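You operate a simulated robot arm through the tools that you are given. There is no shell and no other tool. Be economical: measure what you need, move in short steps, check, and stop when the job is done.

You are at the controls of a simulated robot arm. One attempt, no reset.

JOB
Move the gas hose from the spent bottle to bottle two.
Fine: shut valve one and vent to nought first, open catch one, fit the tail in socket two, then shut catch two.

It is judged by the outcome, as a careful person would: the job done as asked, and still so three seconds after it is handed in. It fails if anything else is knocked over, pushed out of place, dropped, spilled or broken.

ROBOT AND FRAMES
A 7-joint arm with a two-finger parallel gripper, fixed in place. Base frame: the origin is at the foot of the arm, x ahead of it, y to its left, z up. Units: mm, rad, N and s.
Its first joint turns from -2.897 to 2.897 rad. Payload 3.43 kg.
The TCP is the grasp point between the finger pads, 30 mm short of the fingertips. In the tool frame z runs along the fingers and y along their closing line. The gripper opens to 94 mm. The fingers are 28 mm wide and 10 mm thick; the gripper's body (50 by 96 mm) begins 55 mm behind the TCP.
Orientation is that of the tool frame in the base frame, as a unit quaternion [w, x, y, z]. With the fingers straight down and closing along the base's y, the tool's x points along the base's -x, its y along +y and its z along -z.

CONTROLS
- The arm moves only by the tool apply_moves. Its argument "targets" is a list of rows, each a list of 3 entries, a list of its own where there are three numbers: the shift along the tool's x, y, z in mm, then the turn, a rotation vector about the tool's x, y, z in rad, then the gripper command, from -1 (fully open) to 1 (shut), values between in proportion. In form: [[[tx, ty, tz], [wx, wy, wz], jaw], ...]. A call has 1 to 12 rows; each row is the pose to reach, as a shift and turn from the pose commanded when the call began, along the tool's axes at that moment. Each row takes 0.2 s and may step no farther than 50 mm and 0.15 rad from the row before; otherwise, or with a gripper value out of range, the whole call is refused. A pose out of reach is approached as far as the arm can. The call stops where the force on the tool passes 60 N (or 10 N more than at its start, if that is more) or the arm is blocked; 0.2 s more then pass. The fingers move at their own pace (about 45 mm/s each) and stop on an object; they squeeze with about 26 N. The grip force told is the motor's: it shows also when the fingers shut on nothing. Time passes only in rows, and 0.2 s behind the last, so rows that repeat a pose let the fingers close. The reply holds the time, the measured pose of the TCP, the force on the tool along the base axes, the opening and the grip force, in the units named above and with some noise, with the torque about the TCP (base axes, N m) and any sound that the robot's microphone picked up, and new pictures: "views" is both (left out), scene, wrist or none.
- Cameras (640 x 400 px; columns grow to the right, rows downward): "scene" is fixed at [51.1, -650.4, 1496.4]; the picture's right is [0.35, -0.94, 0.00], its down [-0.45, -0.17, -0.88] and it looks along [0.82, 0.30, -0.48] (base axes); focal length 214 px, centre (320, 200). "wrist" rides on the gripper at [76, 14, -103] in the tool frame; the picture's right is [-0.18, 0.98, 0.00], its down [-0.75, -0.14, -0.64] and it looks along [-0.63, -0.12, 0.77] (tool axes); focal length 243 px, centre (320, 200). There is no depth. A picture from a camera that has moved, and an enlarged one, comes with that camera's place and axes in the base frame and with its lens.
- lift_body(by): slides the trunk up (or, below 0, down) by that many mm; the arm rides with it, the base frame stays. It gives what a move gives, with no picture.
- inspect(camera, box): a new picture of the part [left, top, right, bottom] of that camera's present view, enlarged. The clock stands still meanwhile.
- hand_in(): hands the job in; it is judged then, once.

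Work in short steps. Places have to be worked out from the pictures, the camera data and where the tool is seen: move nearer, look again, correct. Check each grasp and each placing, and mend what went wrong. You have 120 turns and 200 pictures in all, those below and enlarged ones among them. Open the gripper and draw the arm clear of the work before you hand the job in, unless the task says otherwise; then end with one line.

The tools are called after "Call:" as name(argument=value, ...) on one line, values as JSON. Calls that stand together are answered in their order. apply_moves: Moves the arm, as the interface text tells. Its arguments: {"type":"object","properties":{"targets":{"type":"array","items":{"type":"array"}},"views":{"type":"string","enum":["both","scene","wrist","none"]}},"required":["targets"]} The other tools are called the same way: lift_body (by) slides the trunk up or down; inspect (camera, box) takes an enlarged picture of a part of a camera's view; hand_in () hands the job in.

At the start:

```text
t: 0.0
position: [473.7, -333.3, 1444.5]
tcp_rot: [0.0, -0.002, 1.0, 0.0]
wrist_force: [-0.5, 0.2, 0.3]
wrist_torque: [-0.02, 0.02, 0.02]
width: 93.8
gripper_force: 0.0
trunk travel left (down, up): [-400.0, 90.0]
```

scene: 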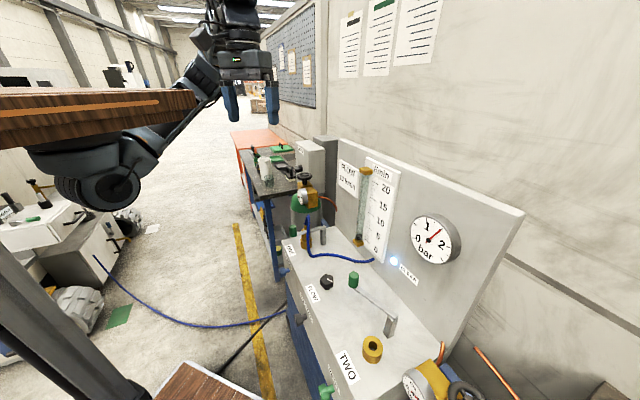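
wrist: 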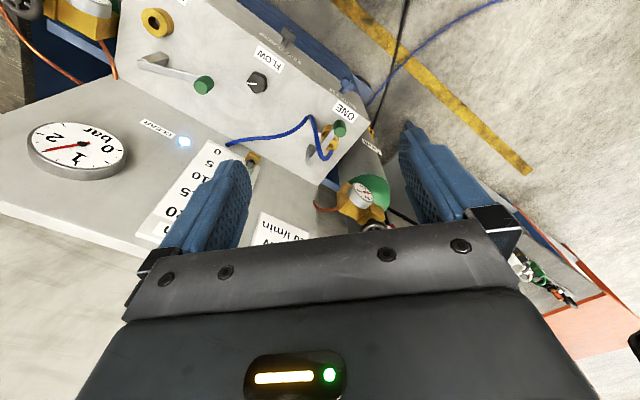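

I begin by enlarging the bench from the scene camera and the wrist camera to identify the parts.

Call:
inspect(camera="scene", box=[270, 140, 430, 240])

Call:
inspect(camera="scene", box=[280, 230, 440, 330])

Call:
inspect(camera="scene", box=[290, 300, 450, 400])

Call:
inspect(camera="wrist", box=[220, 60, 420, 185])

Call:
inspect(camera="wrist", box=[0, 0, 200, 125])

```text
4.00 times, centred on (350, 190) of scene
camera zoom: at [51.1, -650.4, 1496.4], right [0.35, -0.94, 0.0], down [-0.45, -0.17, -0.88], along [0.82, 0.3, -0.48], focal length 858 px, centre (200, 240)
```

zoom: 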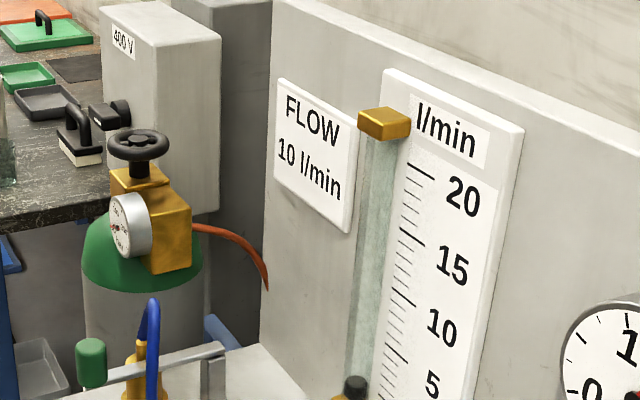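

```text
4.00 times, centred on (360, 280) of scene
camera zoom: at [51.1, -650.4, 1496.4], right [0.35, -0.94, 0.0], down [-0.45, -0.17, -0.88], along [0.82, 0.3, -0.48], focal length 858 px, centre (160, -120)
```

zoom: 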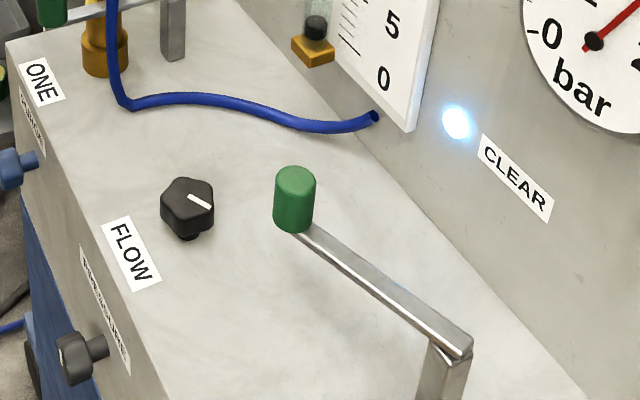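

```text
4.00 times, centred on (370, 350) of scene
camera zoom: at [51.1, -650.4, 1496.4], right [0.35, -0.94, 0.0], down [-0.45, -0.17, -0.88], along [0.82, 0.3, -0.48], focal length 858 px, centre (120, -400)
```

zoom: 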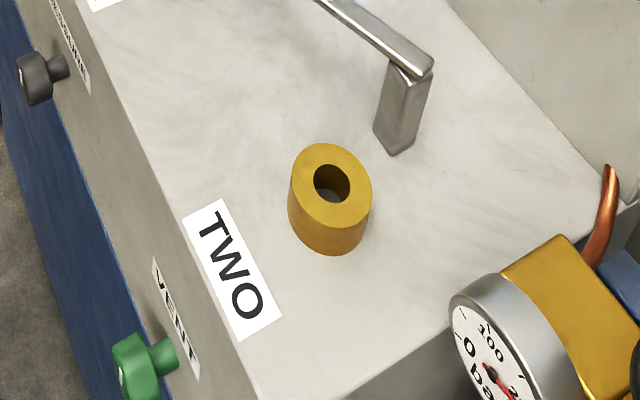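

```text
3.20 times, centred on (320, 122) of wrist
camera zoom: at [397.8, -320.0, 1546.5], right [0.18, 0.98, 0.0], down [0.75, -0.14, 0.64], along [0.63, -0.12, -0.77], focal length 776 px, centre (320, 448)
```

zoom: 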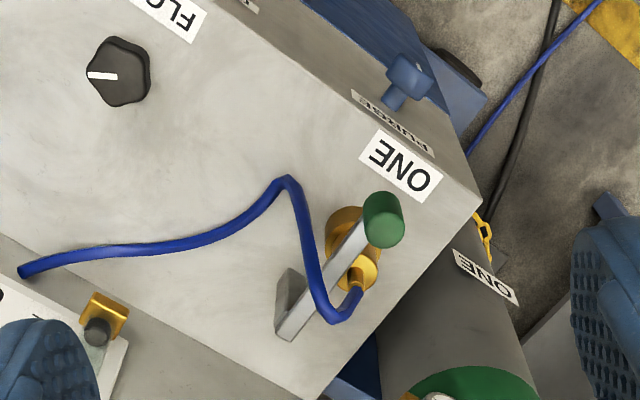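

```text
3.20 times, centred on (100, 62) of wrist
camera zoom: at [397.8, -320.0, 1546.5], right [0.18, 0.98, 0.0], down [0.75, -0.14, 0.64], along [0.63, -0.12, -0.77], focal length 776 px, centre (1024, 640)
```

zoom: 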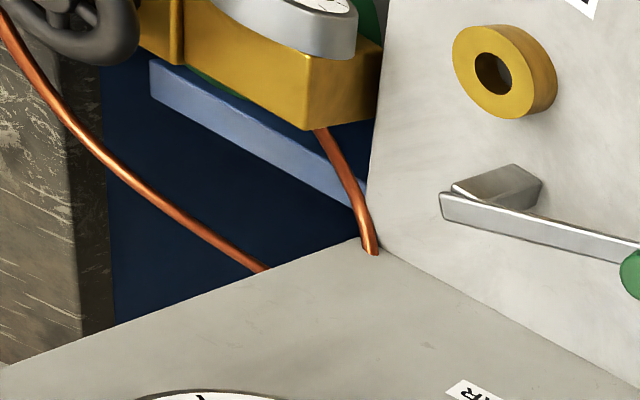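

The bench appears to run at 45° in front-right of the base: socket two is near [376,-677,907], and valve one's handwheel is near [919,-253,1085]. I align the tool with the bench and get a better look.

Call:
apply_moves(targets=[[[8, -15, 0], [0, 0, 0.131], -1], [[16, -30, 0], [0, 0, 0.262], -1], [[25, -45, 0], [0, 0, 0.393], -1], [[33, -60, 0], [0, 0, 0.524], -1], [[42, -75, 0], [0, 0, 0.655], -1], [[50, -91, 0], [0, 0, 0.785], -1]], views="wrist")

```text
t: 1.4
position: [423.6, -424.3, 1442.9]
tcp_rot: [-0.001, 0.383, 0.924, 0.001]
wrist_force: [0.8, 0.4, 0.4]
wrist_torque: [-0.03, 0.03, 0.0]
width: 94.0
gripper_force: 0.1
trunk travel left (down, up): [-400.0, 90.0]
camera wrist: at [380.6, -360.5, 1545.9], right [0.83, 0.56, 0.0], down [0.43, -0.63, 0.64], along [0.36, -0.53, -0.77], focal length 243 px, centre (320, 200)
```

wrist: 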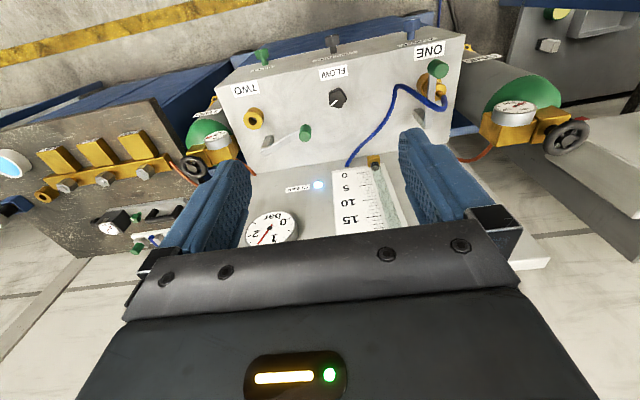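

I can see everything now. I enlarge the parts.

Call:
inspect(camera="wrist", box=[210, 30, 370, 130])

Call:
inspect(camera="wrist", box=[370, 20, 530, 120])

Call:
inspect(camera="wrist", box=[460, 70, 620, 170])

Call:
inspect(camera="wrist", box=[240, 150, 400, 250])

```text
4.00 times, centred on (290, 80) of wrist
camera zoom: at [380.6, -360.5, 1545.9], right [0.83, 0.56, 0.0], down [0.43, -0.63, 0.64], along [0.36, -0.53, -0.77], focal length 970 px, centre (440, 680)
```

zoom: 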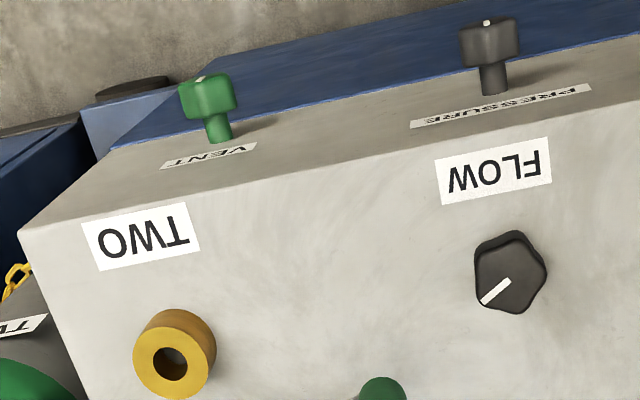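

```text
4.00 times, centred on (450, 70) of wrist
camera zoom: at [380.6, -360.5, 1545.9], right [0.83, 0.56, 0.0], down [0.43, -0.63, 0.64], along [0.36, -0.53, -0.77], focal length 970 px, centre (-200, 720)
```

zoom: 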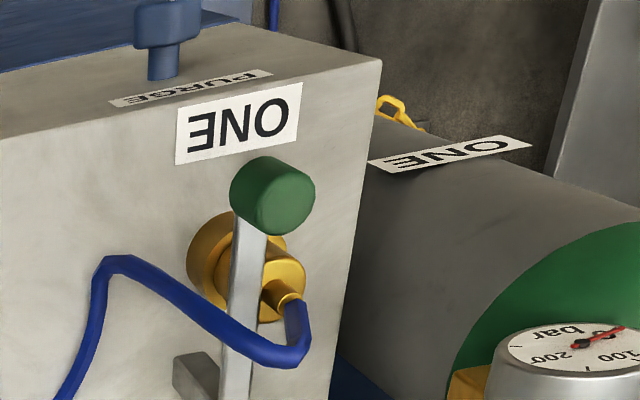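

```text
4.00 times, centred on (540, 120) of wrist
camera zoom: at [380.6, -360.5, 1545.9], right [0.83, 0.56, 0.0], down [0.43, -0.63, 0.64], along [0.36, -0.53, -0.77], focal length 970 px, centre (-560, 520)
```

zoom: 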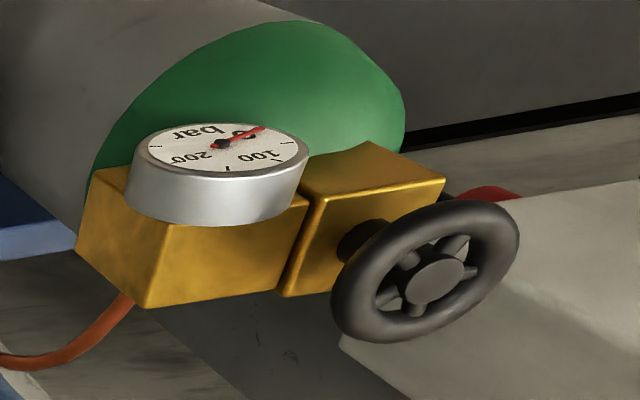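

```text
4.00 times, centred on (320, 200) of wrist
camera zoom: at [380.6, -360.5, 1545.9], right [0.83, 0.56, 0.0], down [0.43, -0.63, 0.64], along [0.36, -0.53, -0.77], focal length 970 px, centre (320, 200)
```

zoom: 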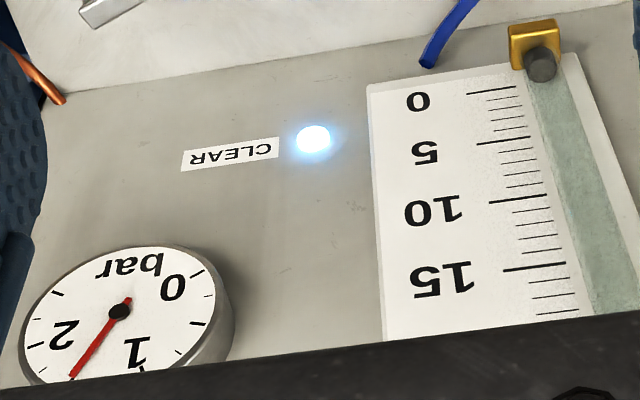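

The wheel of valve one comes out at about [893,-265,1111], ~73 mm in diameter, axis vertical. I move above it at z≈1300 to look closer.

Call:
apply_moves(targets=[[[-20, 41, 0], [0, 0, 0], -1], [[-40, 82, 13], [0, 0, 0], -1], [[-60, 122, 26], [0, 0, 0], -1], [[-80, 163, 39], [0, 0, 0], -1], [[-100, 204, 52], [0, 0, 0], -1], [[-120, 245, 65], [0, 0, 0], -1], [[-140, 285, 78], [0, 0, 0], -1], [[-160, 326, 91], [0, 0, 0], -1], [[-180, 367, 104], [0, 0, 0], -1], [[-200, 408, 120], [0, 0, 0], -1], [[-218, 445, 140], [0, 0, 0], -1]])

```text
t: 3.8
position: [890.5, -264.7, 1303.8]
tcp_rot: [0.0, 0.383, 0.924, 0.0]
wrist_force: [-1.2, 0.0, -0.1]
wrist_torque: [0.0, -0.03, 0.0]
width: 93.9
gripper_force: 0.1
trunk travel left (down, up): [-400.0, 90.0]
camera wrist: at [847.4, -200.1, 1406.3], right [0.82, 0.57, 0.0], down [0.43, -0.63, 0.64], along [0.36, -0.53, -0.77], focal length 243 px, centre (320, 200)
```

scene: 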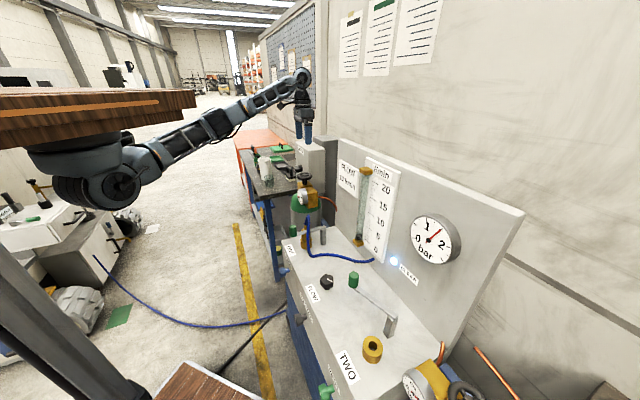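
wrist: 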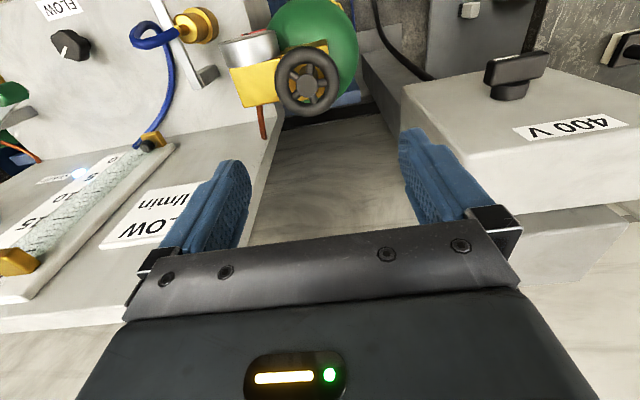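

The wheel is at about u-v offset (+14 along bench, −5 in depth) from my TCP. I shift over it and turn the tool back by ~1.5 rad (counter-clockwise) so that closing can be clockwise, and descend some.

Call:
apply_moves(targets=[[[0, -1, 5], [0, 0, -0.15], -1], [[1, -3, 10], [0, 0, -0.3], -1], [[1, -4, 15], [0, 0, -0.45], -1], [[2, -6, 20], [0, 0, -0.6], -1], [[2, -7, 25], [0, 0, -0.75], -1], [[3, -8, 30], [0, 0, -0.9], -1], [[3, -10, 35], [0, 0, -1.05], -1], [[4, -11, 40], [0, 0, -1.2], -1], [[4, -13, 45], [0, 0, -1.35], -1], [[5, -14, 50], [0, 0, -1.5], -1]])

```text
t: 6.0
position: [878.4, -270.1, 1253.2]
tcp_rot: [-0.001, -0.352, 0.936, 0.0]
wrist_force: [-0.2, -0.3, -0.9]
wrist_torque: [-0.02, -0.01, -0.01]
width: 94.0
gripper_force: 0.0
trunk travel left (down, up): [-400.0, 90.0]
camera wrist: at [812.5, -309.7, 1356.1], right [-0.51, 0.86, 0.0], down [0.66, 0.39, 0.64], along [0.55, 0.33, -0.77], focal length 243 px, centre (320, 200)
```

scene: 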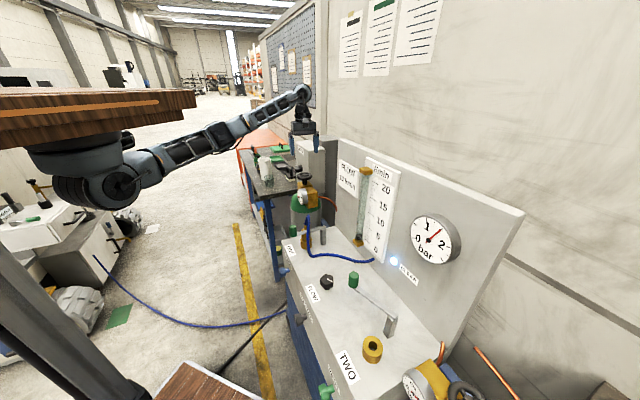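
wrist: 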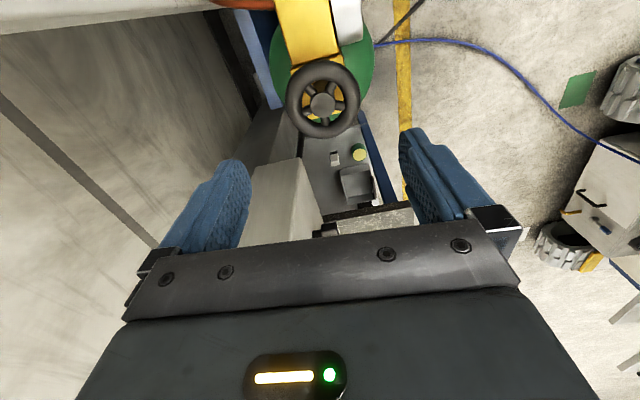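

Triangulating both views: hub at about [876,-268,1118], nearly below the TCP. I descend 85 mm and look again.

Call:
apply_moves(targets=[[[0, 3, 30], [0, 0, 0], -1], [[0, 3, 60], [0, 0, 0], -1], [[0, 3, 85], [0, 0, 0], -1]])

```text
t: 6.8
position: [876.6, -268.8, 1169.5]
tcp_rot: [0.0, -0.35, 0.937, -0.001]
wrist_force: [-0.2, 0.0, 0.5]
wrist_torque: [-0.01, -0.02, 0.01]
width: 94.0
gripper_force: 0.1
trunk travel left (down, up): [-400.0, 90.0]
camera wrist: at [810.5, -307.3, 1271.3], right [-0.51, 0.86, 0.0], down [0.66, 0.39, 0.64], along [0.55, 0.33, -0.77], focal length 243 px, centre (320, 200)
```

scene: 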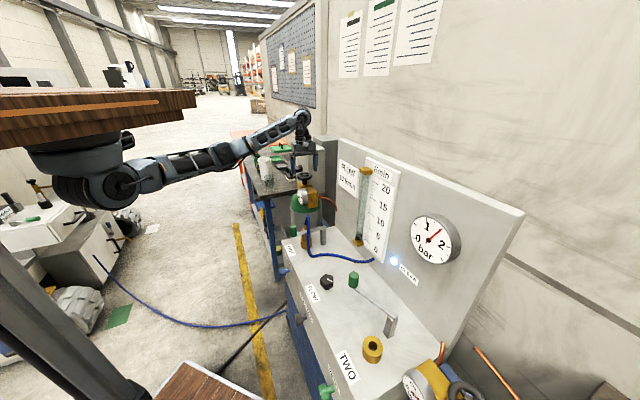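
wrist: 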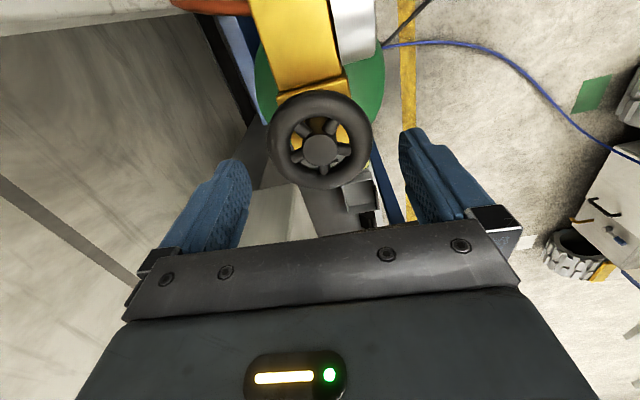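

The hub is centred between the fingers, with rim z≈1120. I descend to the rim and close.

Call:
apply_moves(targets=[[[0, 0, 25], [0, 0, 0], -1], [[0, 0, 44], [0, 0, 0], -1], [[0, 0, 44], [0, 0, 0], 1], [[0, 0, 44], [0, 0, 0], 1], [[0, 0, 44], [0, 0, 0], 1]])

```text
t: 8.0
position: [877.1, -267.8, 1125.7]
tcp_rot: [0.0, -0.35, 0.937, -0.001]
wrist_force: [13.7, -11.9, 2.9]
wrist_torque: [-0.71, -0.68, 0.01]
width: 71.9
gripper_force: 43.4
trunk travel left (down, up): [-400.0, 90.0]
camera wrist: at [810.7, -306.9, 1227.4], right [-0.51, 0.86, 0.0], down [0.66, 0.39, 0.64], along [0.55, 0.32, -0.77], focal length 243 px, centre (320, 200)
```

scene: 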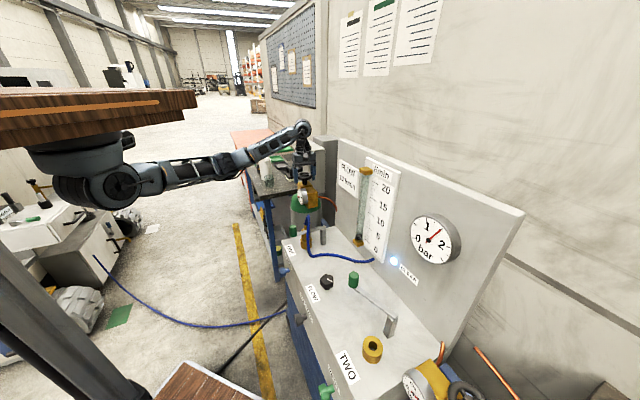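
wrist: 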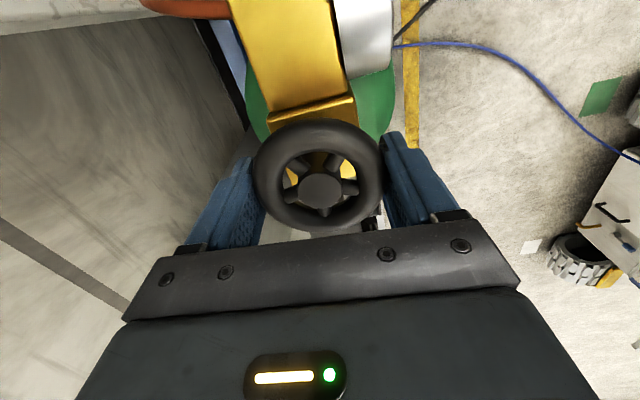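

Gripped at 72 mm with a slight sideways load, so I recentre by −2 mm along the closing line and turn clockwise, watching the torque.

Call:
apply_moves(targets=[[[0, -2, 0], [0, 0, 0.1], 1], [[0, -2, 0], [0, 0, 0.2], 1], [[0, -2, 0], [0, 0, 0.3], 1], [[0, -2, 0], [0, 0, 0.4], 1]], views="wrist")

```text
t: 9.0
position: [876.9, -268.1, 1124.9]
tcp_rot: [0.0, -0.156, 0.988, 0.001]
wrist_force: [-6.8, 3.3, 4.7]
wrist_torque: [0.8, -0.38, 0.01]
width: 71.7
gripper_force: 45.1
trunk travel left (down, up): [-400.0, 90.0]
camera wrist: at [801.0, -278.3, 1227.5], right [-0.13, 0.99, 0.0], down [0.76, 0.1, 0.64], along [0.64, 0.09, -0.77], focal length 243 px, centre (320, 200)
```

wrist: 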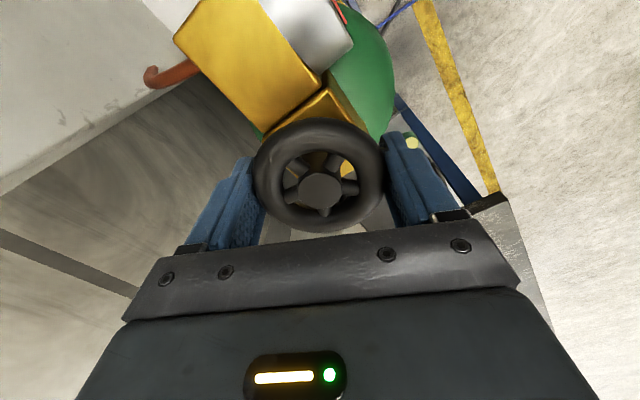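

The wheel turns with the gripper at little torque. I continue clockwise.

Call:
apply_moves(targets=[[[0, 0, 0], [0, 0, 0.12], 1], [[0, 0, 0], [0, 0, 0.24], 1], [[0, 0, 0], [0, 0, 0.36], 1], [[0, 0, 0], [0, 0, 0.48], 1], [[0, 0, 0], [0, 0, 0.6], 1], [[0, 0, 0], [0, 0, 0.72], 1], [[0, 0, 0], [0, 0, 0.84], 1], [[0, 0, 0], [0, 0, 0.96], 1], [[0, 0, 0], [0, 0, 1.08], 1], [[0, 0, 0], [0, 0, 1.2], 1]], views="both")

```text
t: 11.2
position: [877.4, -270.3, 1125.8]
tcp_rot: [0.0, 0.429, 0.903, -0.001]
wrist_force: [-19.5, 9.7, -5.5]
wrist_torque: [0.0, -0.05, 1.58]
width: 72.4
gripper_force: 45.1
trunk travel left (down, up): [-400.0, 90.0]
camera wrist: at [840.7, -201.1, 1227.8], right [0.88, 0.48, 0.0], down [0.37, -0.67, 0.64], along [0.31, -0.56, -0.77], focal length 243 px, centre (320, 200)
```

scene: 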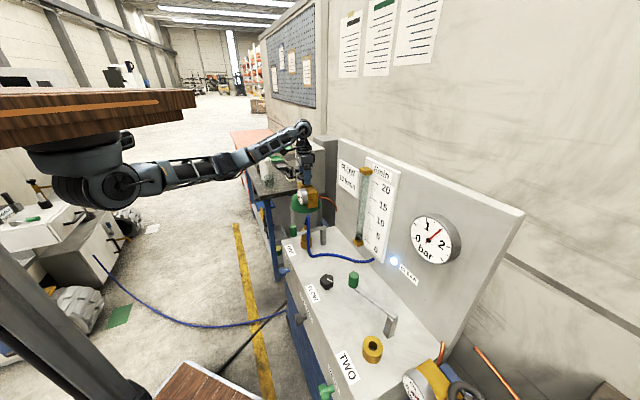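
wrist: 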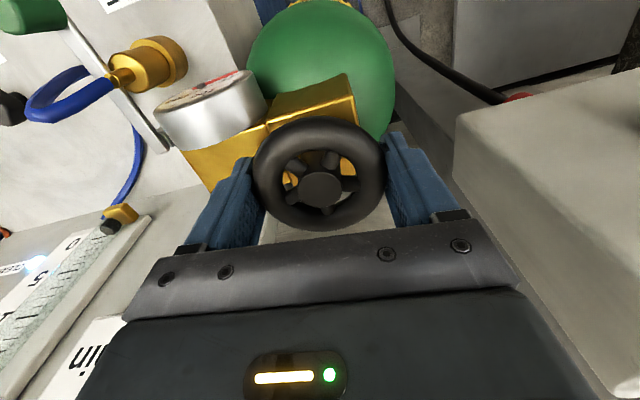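

Torque rose to 1.6 Nm and the wheel lagged behind the fingers, so the clockwise stop is reached and valve one is shut. I release, rise, and look at the wheel from above.

Call:
apply_moves(targets=[[[0, 0, 0], [0, 0, 0], -1], [[0, 0, 0], [0, 0, 0], -1], [[0, 0, -40], [0, 0, 0], -1], [[0, 0, -80], [0, 0, 0], -1], [[0, 0, -120], [0, 0, 0], -1]], views="wrist")

```text
t: 12.4
position: [878.4, -269.7, 1245.8]
tcp_rot: [-0.001, 0.428, 0.904, 0.0]
wrist_force: [0.1, 0.6, -0.6]
wrist_torque: [-0.01, 0.06, 0.0]
width: 94.2
gripper_force: 0.0
trunk travel left (down, up): [-400.0, 90.0]
camera wrist: at [841.9, -201.5, 1347.2], right [0.88, 0.48, 0.0], down [0.37, -0.67, 0.64], along [0.31, -0.56, -0.77], focal length 243 px, centre (320, 200)
```

wrist: 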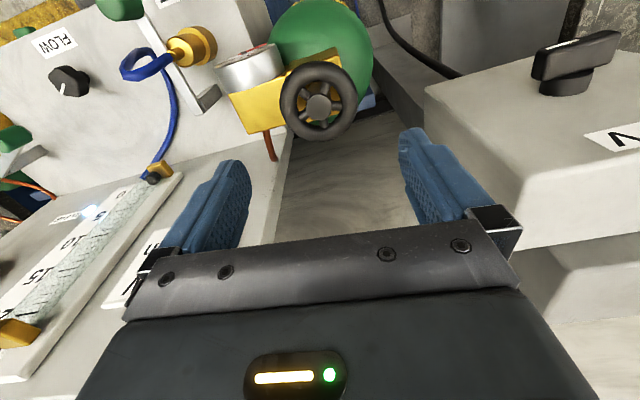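

Valve one is shut. Next is VENT on the front face at the right end, so I travel high along the bench to a point in front of it.

Call:
apply_moves(targets=[[[13, -45, 0], [0, 0, -0.02], -1], [[26, -90, 0], [0, 0, -0.04], -1], [[39, -135, 0], [0, 0, -0.06], -1], [[53, -180, 0], [0, 0, -0.08], -1], [[66, -225, 0], [0, 0, -0.1], -1], [[80, -270, 0], [0, 0, -0.1], -1], [[93, -315, 0], [0, 0, -0.1], -1], [[107, -360, 0], [0, 0, -0.1], -1], [[120, -405, 0], [0, 0, -0.1], -1], [[133, -450, 0], [0, 0, -0.1], -1], [[147, -495, 0], [0, 0, -0.1], -1], [[160, -540, 0], [0, 0, -0.1], -1]], views="none")

Call:
apply_moves(targets=[[[10, -45, 0], [0, 0, 0], -1], [[22, -80, 20], [0, 0, 0], -1], [[40, -90, 60], [0, 0, 0], -1]])

```text
t: 15.0
position: [359.7, -488.1, 1244.5]
tcp_rot: [-0.001, 0.381, 0.925, 0.0]
wrist_force: [0.7, 0.0, -0.1]
wrist_torque: [-0.03, 0.07, 0.0]
width: 94.0
gripper_force: 0.0
trunk travel left (down, up): [-400.0, 90.0]
```

```text
t: 15.8
position: [266.4, -524.1, 1184.5]
tcp_rot: [-0.002, 0.383, 0.924, 0.001]
wrist_force: [-0.4, 0.7, 0.0]
wrist_torque: [0.01, 0.01, 0.0]
width: 93.9
gripper_force: 0.1
trunk travel left (down, up): [-400.0, 90.0]
camera wrist: at [223.0, -460.9, 1287.4], right [0.82, 0.57, 0.0], down [0.43, -0.63, 0.64], along [0.36, -0.53, -0.77], focal length 243 px, centre (320, 200)
```

scene: 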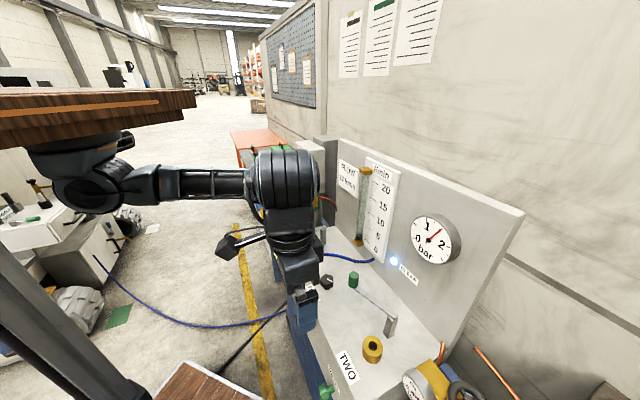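
wrist: 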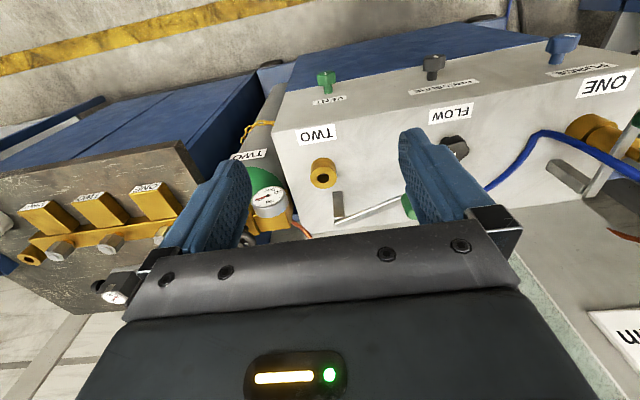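

Let me enlarge the VENT and PRESSURE knobs from here before tilting.

Call:
inspect(camera="wrist", box=[290, 50, 450, 150])

Call:
lift_body(by=-200)

```text
4.00 times, centred on (370, 100) of wrist
camera zoom: at [223.0, -460.9, 1287.4], right [0.82, 0.57, 0.0], down [0.43, -0.63, 0.64], along [0.36, -0.53, -0.77], focal length 970 px, centre (120, 600)
```

zoom: 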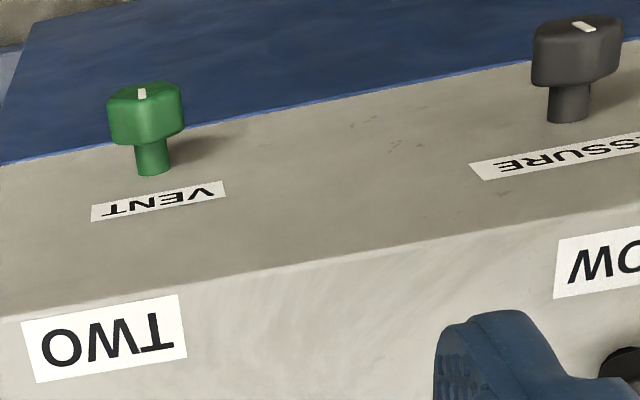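

```text
t: 18.0
position: [267.4, -525.4, 985.1]
tcp_rot: [-0.001, 0.383, 0.924, 0.0]
wrist_force: [0.3, -0.4, -0.8]
wrist_torque: [0.02, -0.01, 0.03]
width: 94.0
gripper_force: 0.1
trunk travel left (down, up): [-200.0, 290.0]
```

From the views the VENT knob cap is at about [312,-568,710], with its axis pointing out of the front face. I pitch the tool forward toward horizontal, in stages.

Call:
apply_moves(targets=[[[0, 0, 0], [0, -0.14, 0], -1], [[5, 0, 0], [0, -0.28, 0], -1], [[10, 0, 0], [0, -0.42, 0], -1], [[15, 0, 0], [0, -0.56, 0], -1], [[20, 0, 0], [0, -0.7, 0], -1], [[20, 0, 0], [0, -0.84, 0], -1]])

```text
t: 19.4
position: [253.2, -511.5, 984.6]
tcp_rot: [0.377, 0.348, 0.844, -0.155]
wrist_force: [0.1, -0.4, -0.1]
wrist_torque: [-0.03, -0.04, 0.02]
width: 93.9
gripper_force: 0.2
trunk travel left (down, up): [-200.0, 290.0]
camera wrist: at [173.4, -410.9, 996.2], right [0.78, 0.61, 0.14], down [-0.08, -0.12, 0.99], along [0.62, -0.78, -0.04], focal length 243 px, centre (320, 200)
```

scene: 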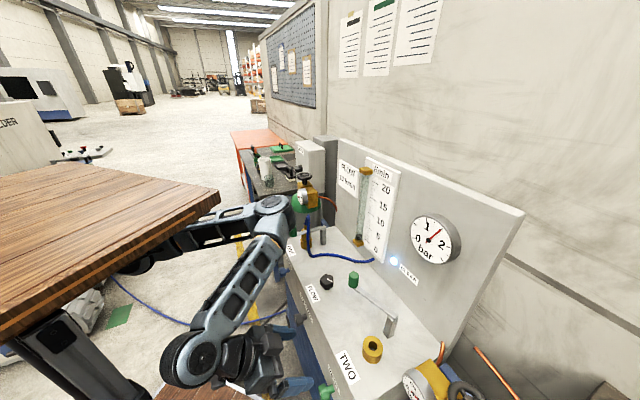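
wrist: 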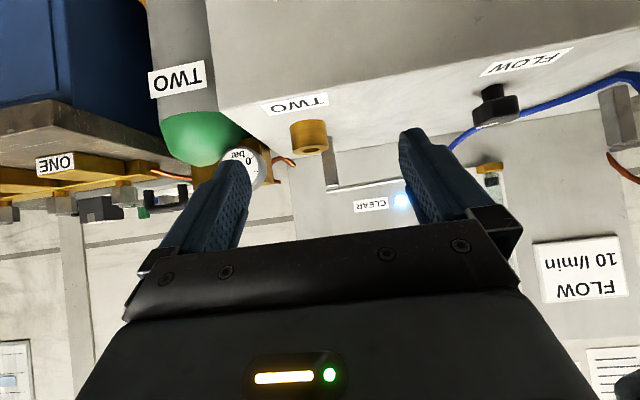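

The tilt works, and the wooden desk is the robot's own trunk. I finish tilting to horizontal, then lower the trunk.

Call:
apply_moves(targets=[[[0, 0, 0], [0, -0.14, 0], -1], [[0, 0, -10], [0, -0.28, 0], -1], [[0, 0, -20], [0, -0.42, 0], -1], [[0, 0, -30], [0, -0.56, 0], -1], [[0, 0, -40], [0, -0.73, 0], -1]], views="none")

Call:
inspect(camera="scene", box=[0, 0, 640, 400])

```text
refused: row 5 steps farther than a row can; nothing moved
```

```text
1.00 times, centred on (320, 200) of scene (not enlarged: the box is as wide or as high as the picture)
camera zoom: at [51.1, -650.4, 1496.4], right [0.35, -0.94, 0.0], down [-0.45, -0.17, -0.88], along [0.82, 0.3, -0.48], focal length 214 px, centre (320, 200)
```

zoom: 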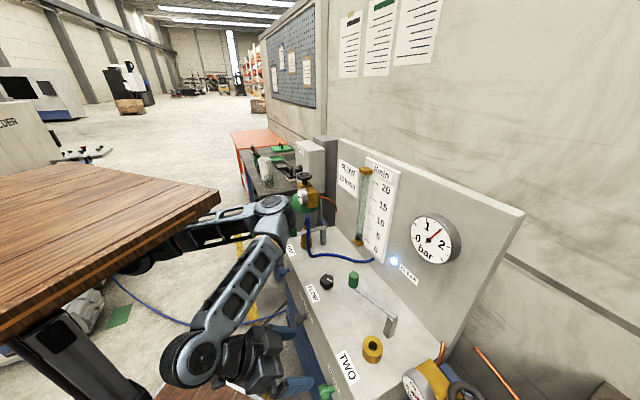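

One step was too large, so I redo it with smaller turns.

Call:
apply_moves(targets=[[[0, 0, 0], [0, -0.14, 0], -1], [[0, 0, -10], [0, -0.28, 0], -1], [[0, 0, -20], [0, -0.42, 0], -1], [[0, 0, -30], [0, -0.56, 0], -1], [[0, 0, -40], [0, -0.69, 0], -1], [[0, 0, -40], [0, -0.73, 0], -1]])

```text
t: 20.4
position: [352.7, -489.0, 953.9]
tcp_rot: [0.6, 0.229, 0.753, -0.142]
wrist_force: [0.1, -0.2, 0.8]
wrist_torque: [0.01, 0.03, -0.01]
width: 94.2
gripper_force: 0.0
out of reach, approached as far as the arm can: row 5
trunk travel left (down, up): [-200.0, 290.0]
stopped in row 5: the arm was blocked; the commanded pose is now the measured one
camera wrist: at [261.5, -413.0, 905.1], right [0.54, 0.81, 0.24], down [-0.48, 0.06, 0.88], along [0.69, -0.59, 0.42], focal length 243 px, centre (320, 200)
```

scene: 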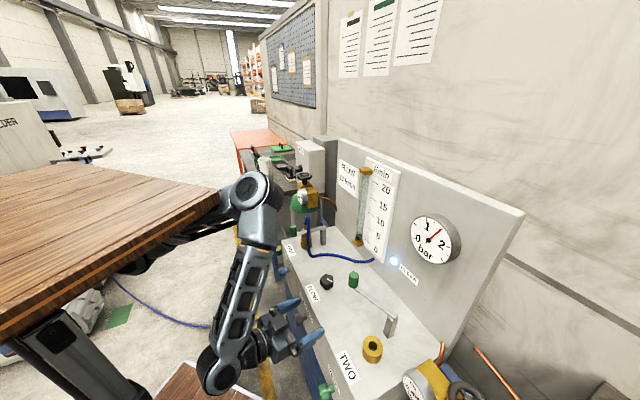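
wrist: 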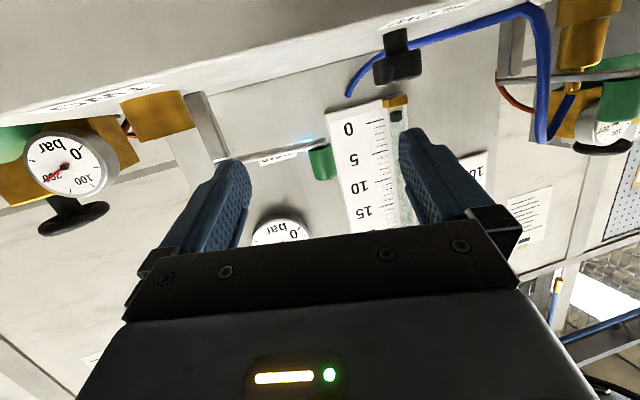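

The horizontal pose there is out of reach with the trunk this low. I return to the 45° tilt, then raise the trunk so the forearm can hang more vertically.

Call:
apply_moves(targets=[[[-6, -13, -17], [0.048, 0.096, 0.012], -1], [[-12, -27, -34], [0.097, 0.192, 0.024], -1], [[-19, -40, -50], [0.145, 0.288, 0.036], -1], [[-25, -54, -67], [0.194, 0.384, 0.048], -1], [[-31, -67, -84], [0.242, 0.48, 0.06], -1]], views="scene")

Call:
lift_body(by=200)

```text
t: 21.6
position: [252.5, -510.8, 1000.5]
tcp_rot: [0.377, 0.35, 0.844, -0.156]
wrist_force: [-0.4, -0.2, 0.3]
wrist_torque: [-0.03, 0.03, -0.01]
width: 93.8
gripper_force: 0.0
trunk travel left (down, up): [-200.0, 290.0]
```

scene: 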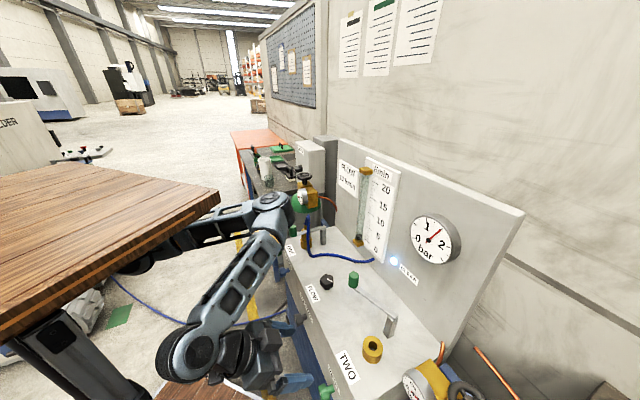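

```text
t: 23.8
position: [252.5, -510.8, 1199.1]
tcp_rot: [0.377, 0.349, 0.844, -0.155]
wrist_force: [0.0, -0.6, -0.3]
wrist_torque: [0.02, -0.02, 0.01]
width: 94.0
gripper_force: 0.0
trunk travel left (down, up): [-400.0, 90.0]
```

With the trunk back up, I lower the tilted tool straight down in front of the bench.

Call:
apply_moves(targets=[[[33.5, 0, 30], [0, 0, 0], -1], [[67, 0, 60], [0, 0, 0], -1], [[100.5, 0, 90], [0, 0, 0], -1], [[134, 0, 120], [0, 0, 0], -1], [[167.5, 0, 150], [0, 0, 0], -1], [[201, 0, 180], [0, 0, 0], -1], [[234.5, 0, 210], [0, 0, 0], -1], [[268, 0, 240], [0, 0, 0], -1]])

```text
t: 25.6
position: [253.0, -509.4, 839.8]
tcp_rot: [0.376, 0.349, 0.844, -0.155]
wrist_force: [-0.7, 0.9, 0.1]
wrist_torque: [0.01, -0.01, 0.0]
width: 94.0
gripper_force: 0.0
trunk travel left (down, up): [-400.0, 90.0]
camera wrist: at [173.0, -409.6, 850.8], right [0.78, 0.61, 0.14], down [-0.08, -0.12, 0.99], along [0.62, -0.78, -0.04], focal length 243 px, centre (320, 200)
```

scene: 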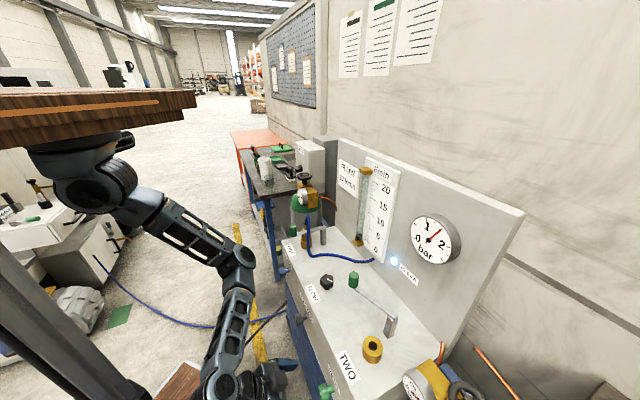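
wrist: 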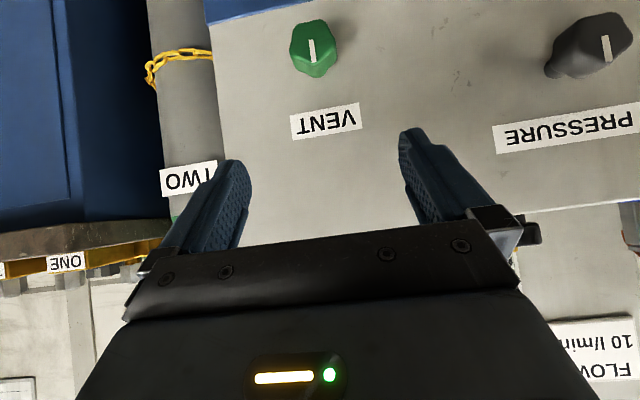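

The VENT knob is clear: cap centre at bench u≈178, z≈712, mark pointing up. I finish the pitch to horizontal while lowering to z≈715.

Call:
apply_moves(targets=[[[15, 0, 14], [0, -0.12, 0], -1], [[31, 0, 28], [0, -0.24, 0], -1], [[46, 0, 42], [0, -0.36, 0], -1]], views="none")

Call:
apply_moves(targets=[[[14, 0, 0], [0, -0.12, 0], -1], [[28, 0, 0], [0, -0.24, 0], -1], [[43, 0, 0], [0, -0.36, 0], -1]])

```text
t: 26.4
position: [252.8, -509.2, 778.0]
tcp_rot: [0.522, 0.316, 0.762, -0.216]
wrist_force: [-0.4, 0.2, 0.1]
wrist_torque: [-0.03, 0.0, 0.0]
width: 93.9
gripper_force: 0.1
trunk travel left (down, up): [-400.0, 90.0]
```

```text
t: 27.2
position: [241.4, -498.6, 737.9]
tcp_rot: [0.65, 0.273, 0.656, -0.27]
wrist_force: [0.1, -0.4, -0.5]
wrist_torque: [0.03, 0.01, -0.04]
width: 93.9
gripper_force: 0.0
trunk travel left (down, up): [-400.0, 90.0]
camera wrist: at [178.7, -415.3, 662.2], right [0.7, 0.69, 0.18], down [-0.55, 0.35, 0.76], along [0.46, -0.63, 0.62], focal length 243 px, centre (320, 200)
```

scene: 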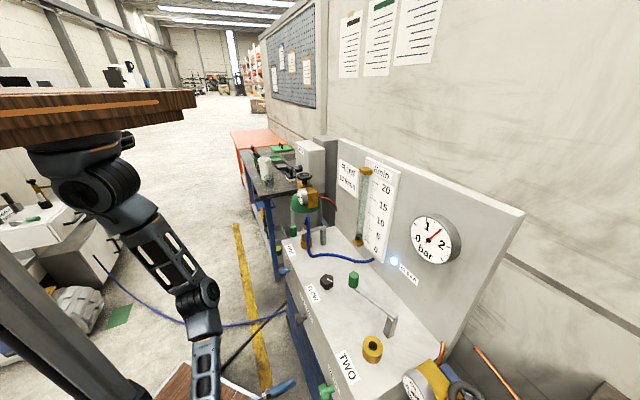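
wrist: 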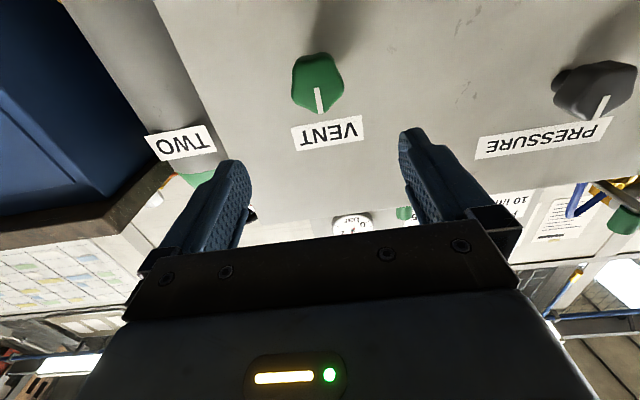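

The tool is horizontal and the knob centre is at about u 178, n 618, z 710. I align laterally and advance 60 mm, then check.

Call:
apply_moves(targets=[[[14, 2, 0], [0, 0, 0], -1], [[28, 4, 0], [0, 0, 0], -1], [[28, 4, 30], [0, 0, 0], -1], [[28, 4, 55], [0, 0, 0], -1]], views="wrist")

```text
t: 28.2
position: [283.3, -535.9, 709.3]
tcp_rot: [0.649, 0.272, 0.657, -0.269]
wrist_force: [0.1, -0.4, 0.3]
wrist_torque: [-0.01, 0.0, -0.01]
width: 94.1
gripper_force: 0.1
trunk travel left (down, up): [-400.0, 90.0]
camera wrist: at [220.4, -451.9, 634.0], right [0.7, 0.69, 0.18], down [-0.55, 0.35, 0.76], along [0.46, -0.63, 0.62], focal length 243 px, centre (320, 200)
```

wrist: 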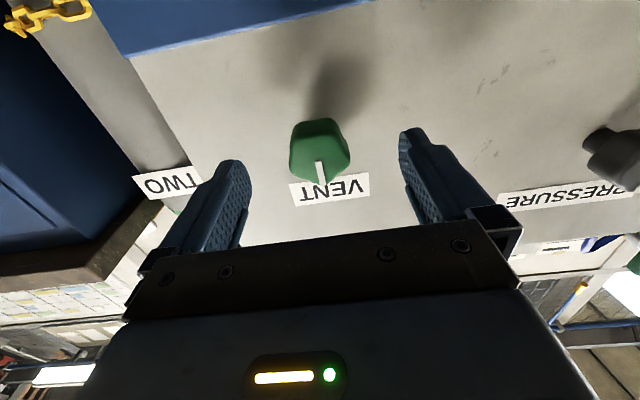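

It is well aligned. I advance 30 mm and close on the knob.

Call:
apply_moves(targets=[[[1, 0, 15], [0, 0, 0], -1], [[2, 0, 29], [0, 0, 0], -1], [[2, 0, 29], [0, 0, 0], 1], [[2, 0, 29], [0, 0, 0], 1], [[2, 0, 29], [0, 0, 0], 1], [[2, 0, 29], [0, 0, 0], 1]], views="wrist")

```text
t: 29.6
position: [303.0, -556.1, 707.2]
tcp_rot: [0.65, 0.274, 0.656, -0.271]
wrist_force: [-6.2, -11.0, 1.7]
wrist_torque: [0.27, 0.24, -0.23]
width: 40.1
gripper_force: 31.7
trunk travel left (down, up): [-400.0, 90.0]
camera wrist: at [239.8, -472.8, 631.9], right [0.7, 0.69, 0.18], down [-0.55, 0.35, 0.76], along [0.46, -0.63, 0.62], focal length 243 px, centre (320, 200)
```

wrist: 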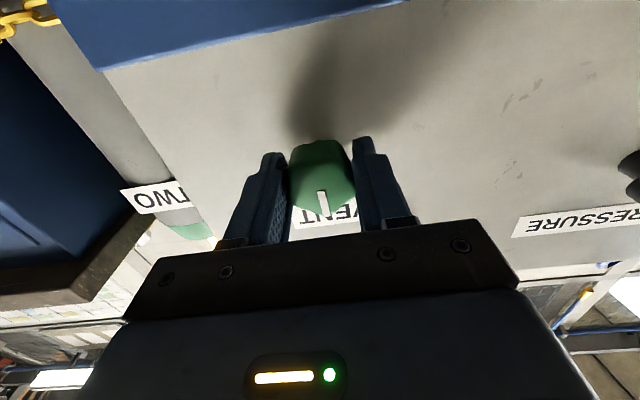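

Gripped at 40 mm. Opening is counter-clockwise seen from the front, i.e. a negative turn about tool z, so I try −0.5 rad.

Call:
apply_moves(targets=[[[0, 0, 0], [0, 0, -0.1], 1], [[0, 0, 0], [0, 0, -0.2], 1], [[0, 0, 0], [0, 0, -0.3], 1], [[0, 0, 0], [0, 0, -0.4], 1], [[0, 0, 0], [0, 0, -0.5], 1]])

```text
t: 30.8
position: [301.5, -555.6, 708.0]
tcp_rot: [0.561, 0.103, 0.703, -0.424]
wrist_force: [-28.2, -26.2, 5.7]
wrist_torque: [-0.01, -0.14, -0.54]
width: 40.1
gripper_force: 45.3
trunk travel left (down, up): [-400.0, 90.0]
camera wrist: at [212.0, -500.4, 634.8], right [0.67, 0.67, -0.31], down [-0.28, 0.62, 0.74], along [0.69, -0.41, 0.6], focal length 243 px, centre (320, 200)
```

scene: 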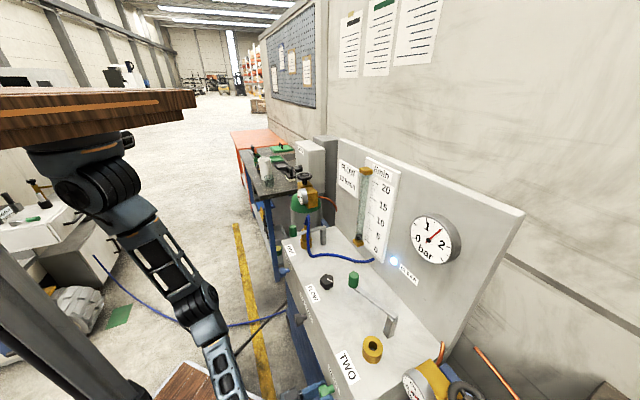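
wrist: 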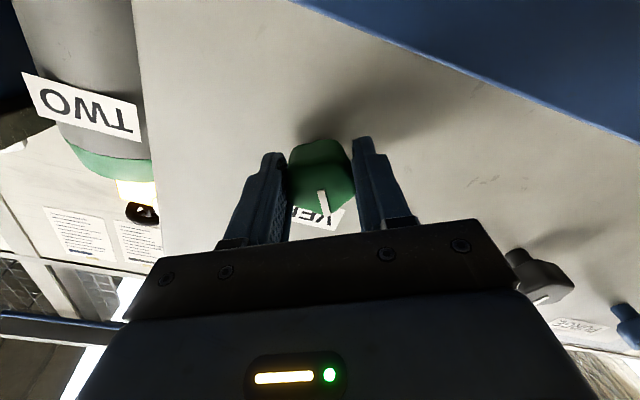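

The knob turns with the tool. There is a side load toward +u, so I recentre 3 mm and keep turning.

Call:
apply_moves(targets=[[[-0.5, -1.5, 0], [0, 0, -0.1], 1], [[-1.5, -3, 0], [0, 0, -0.2], 1], [[-1.5, -3, 0], [0, 0, -0.3], 1], [[-1.5, -3, 0], [0, 0, -0.4], 1], [[-1.5, -3, 0], [0, 0, -0.5], 1], [[-1.5, -3, 0], [0, 0, -0.6], 1]])

Call:
inspect(camera="scene", box=[340, 190, 500, 290])

```text
t: 32.2
position: [301.1, -553.8, 711.9]
tcp_rot: [0.442, -0.071, 0.711, -0.543]
wrist_force: [0.4, -30.1, -14.8]
wrist_torque: [-0.32, -0.37, -0.45]
width: 39.4
gripper_force: 44.9
out of reach, approached as far as the arm can: row 5, 6
trunk travel left (down, up): [-400.0, 90.0]
camera wrist: at [189.3, -519.2, 659.2], right [0.48, 0.5, -0.72], down [-0.06, 0.84, 0.55], along [0.87, -0.22, 0.43], focal length 243 px, centre (320, 200)
```

scene: 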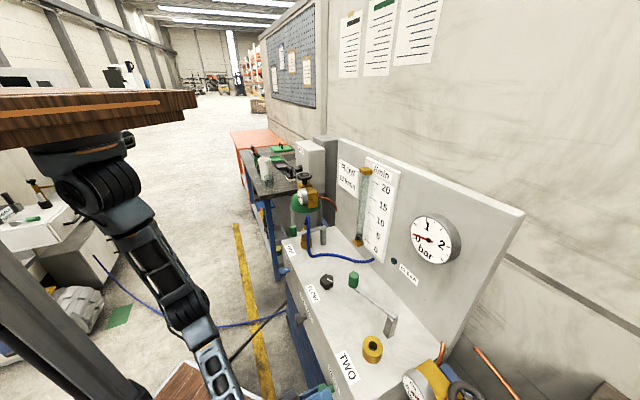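
wrist: 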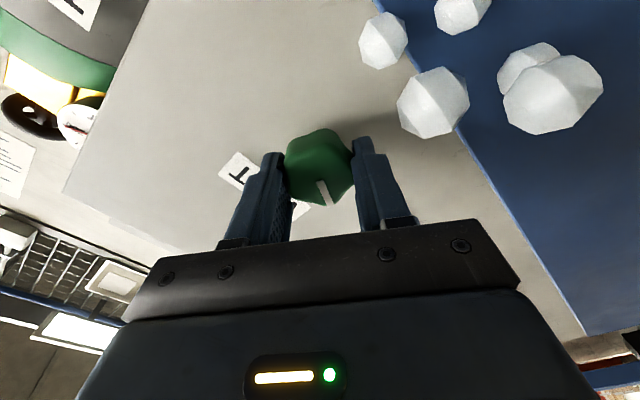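

```text
4.00 times, centred on (420, 240) of scene
camera zoom: at [51.1, -650.4, 1496.4], right [0.35, -0.94, 0.0], down [-0.45, -0.17, -0.88], along [0.82, 0.3, -0.48], focal length 858 px, centre (-80, 40)
```

zoom: 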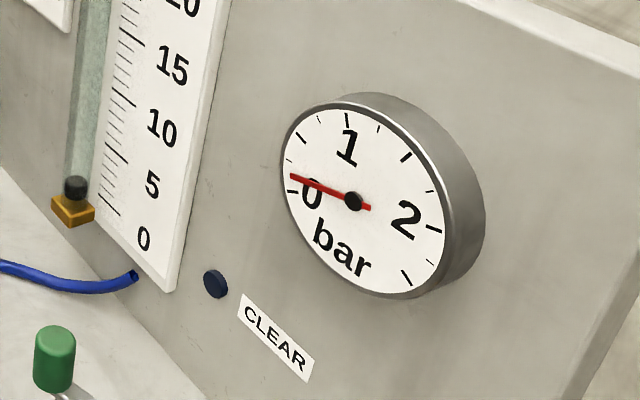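

Gas puffs out and the gauge is falling to 0. I hold a moment and check.

Call:
apply_moves(targets=[[[0, 0, 0], [0, 0, 0], 1], [[0, 0, 0], [0, 0, 0], 1], [[0, 0, 0], [0, 0, 0], 1], [[0, 0, 0], [0, 0, 0], 1], [[0, 0, 0], [0, 0, 0], 1]], views="none")

Call:
inspect(camera="scene", box=[340, 190, 500, 290])

Call:
inspect(camera="wrist", box=[200, 60, 520, 260])

```text
t: 33.4
position: [301.5, -551.8, 711.3]
tcp_rot: [0.442, -0.072, 0.711, -0.542]
wrist_force: [17.3, -17.4, -26.4]
wrist_torque: [-0.38, -0.46, -0.41]
width: 39.2
gripper_force: 44.9
trunk travel left (down, up): [-400.0, 90.0]
```

```text
4.00 times, centred on (420, 240) of scene
camera zoom: at [51.1, -650.4, 1496.4], right [0.35, -0.94, 0.0], down [-0.45, -0.17, -0.88], along [0.82, 0.3, -0.48], focal length 858 px, centre (-80, 40)
```

zoom: 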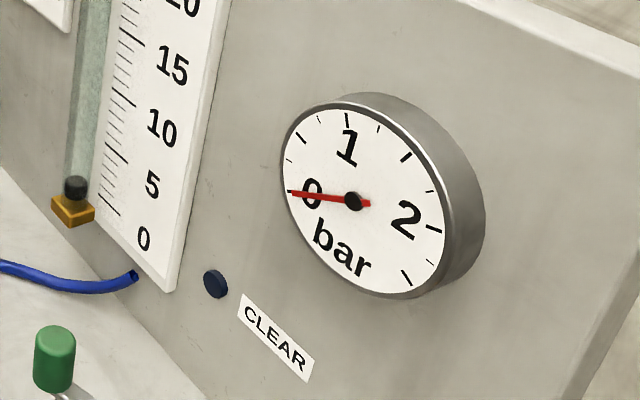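

```text
2.00 times, centred on (360, 160) of wrist
camera zoom: at [189.2, -518.9, 659.4], right [0.48, 0.5, -0.72], down [-0.06, 0.84, 0.55], along [0.87, -0.22, 0.43], focal length 485 px, centre (240, 280)
```

zoom: 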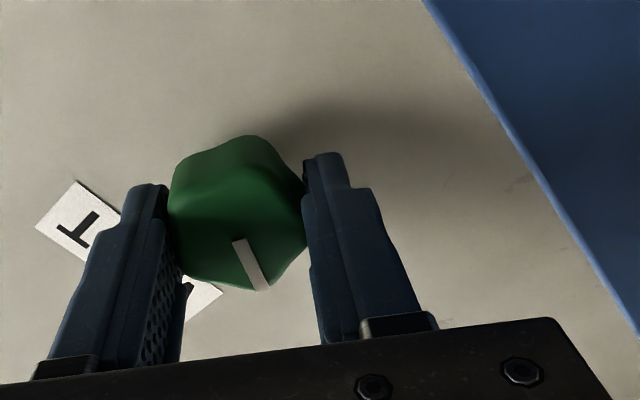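

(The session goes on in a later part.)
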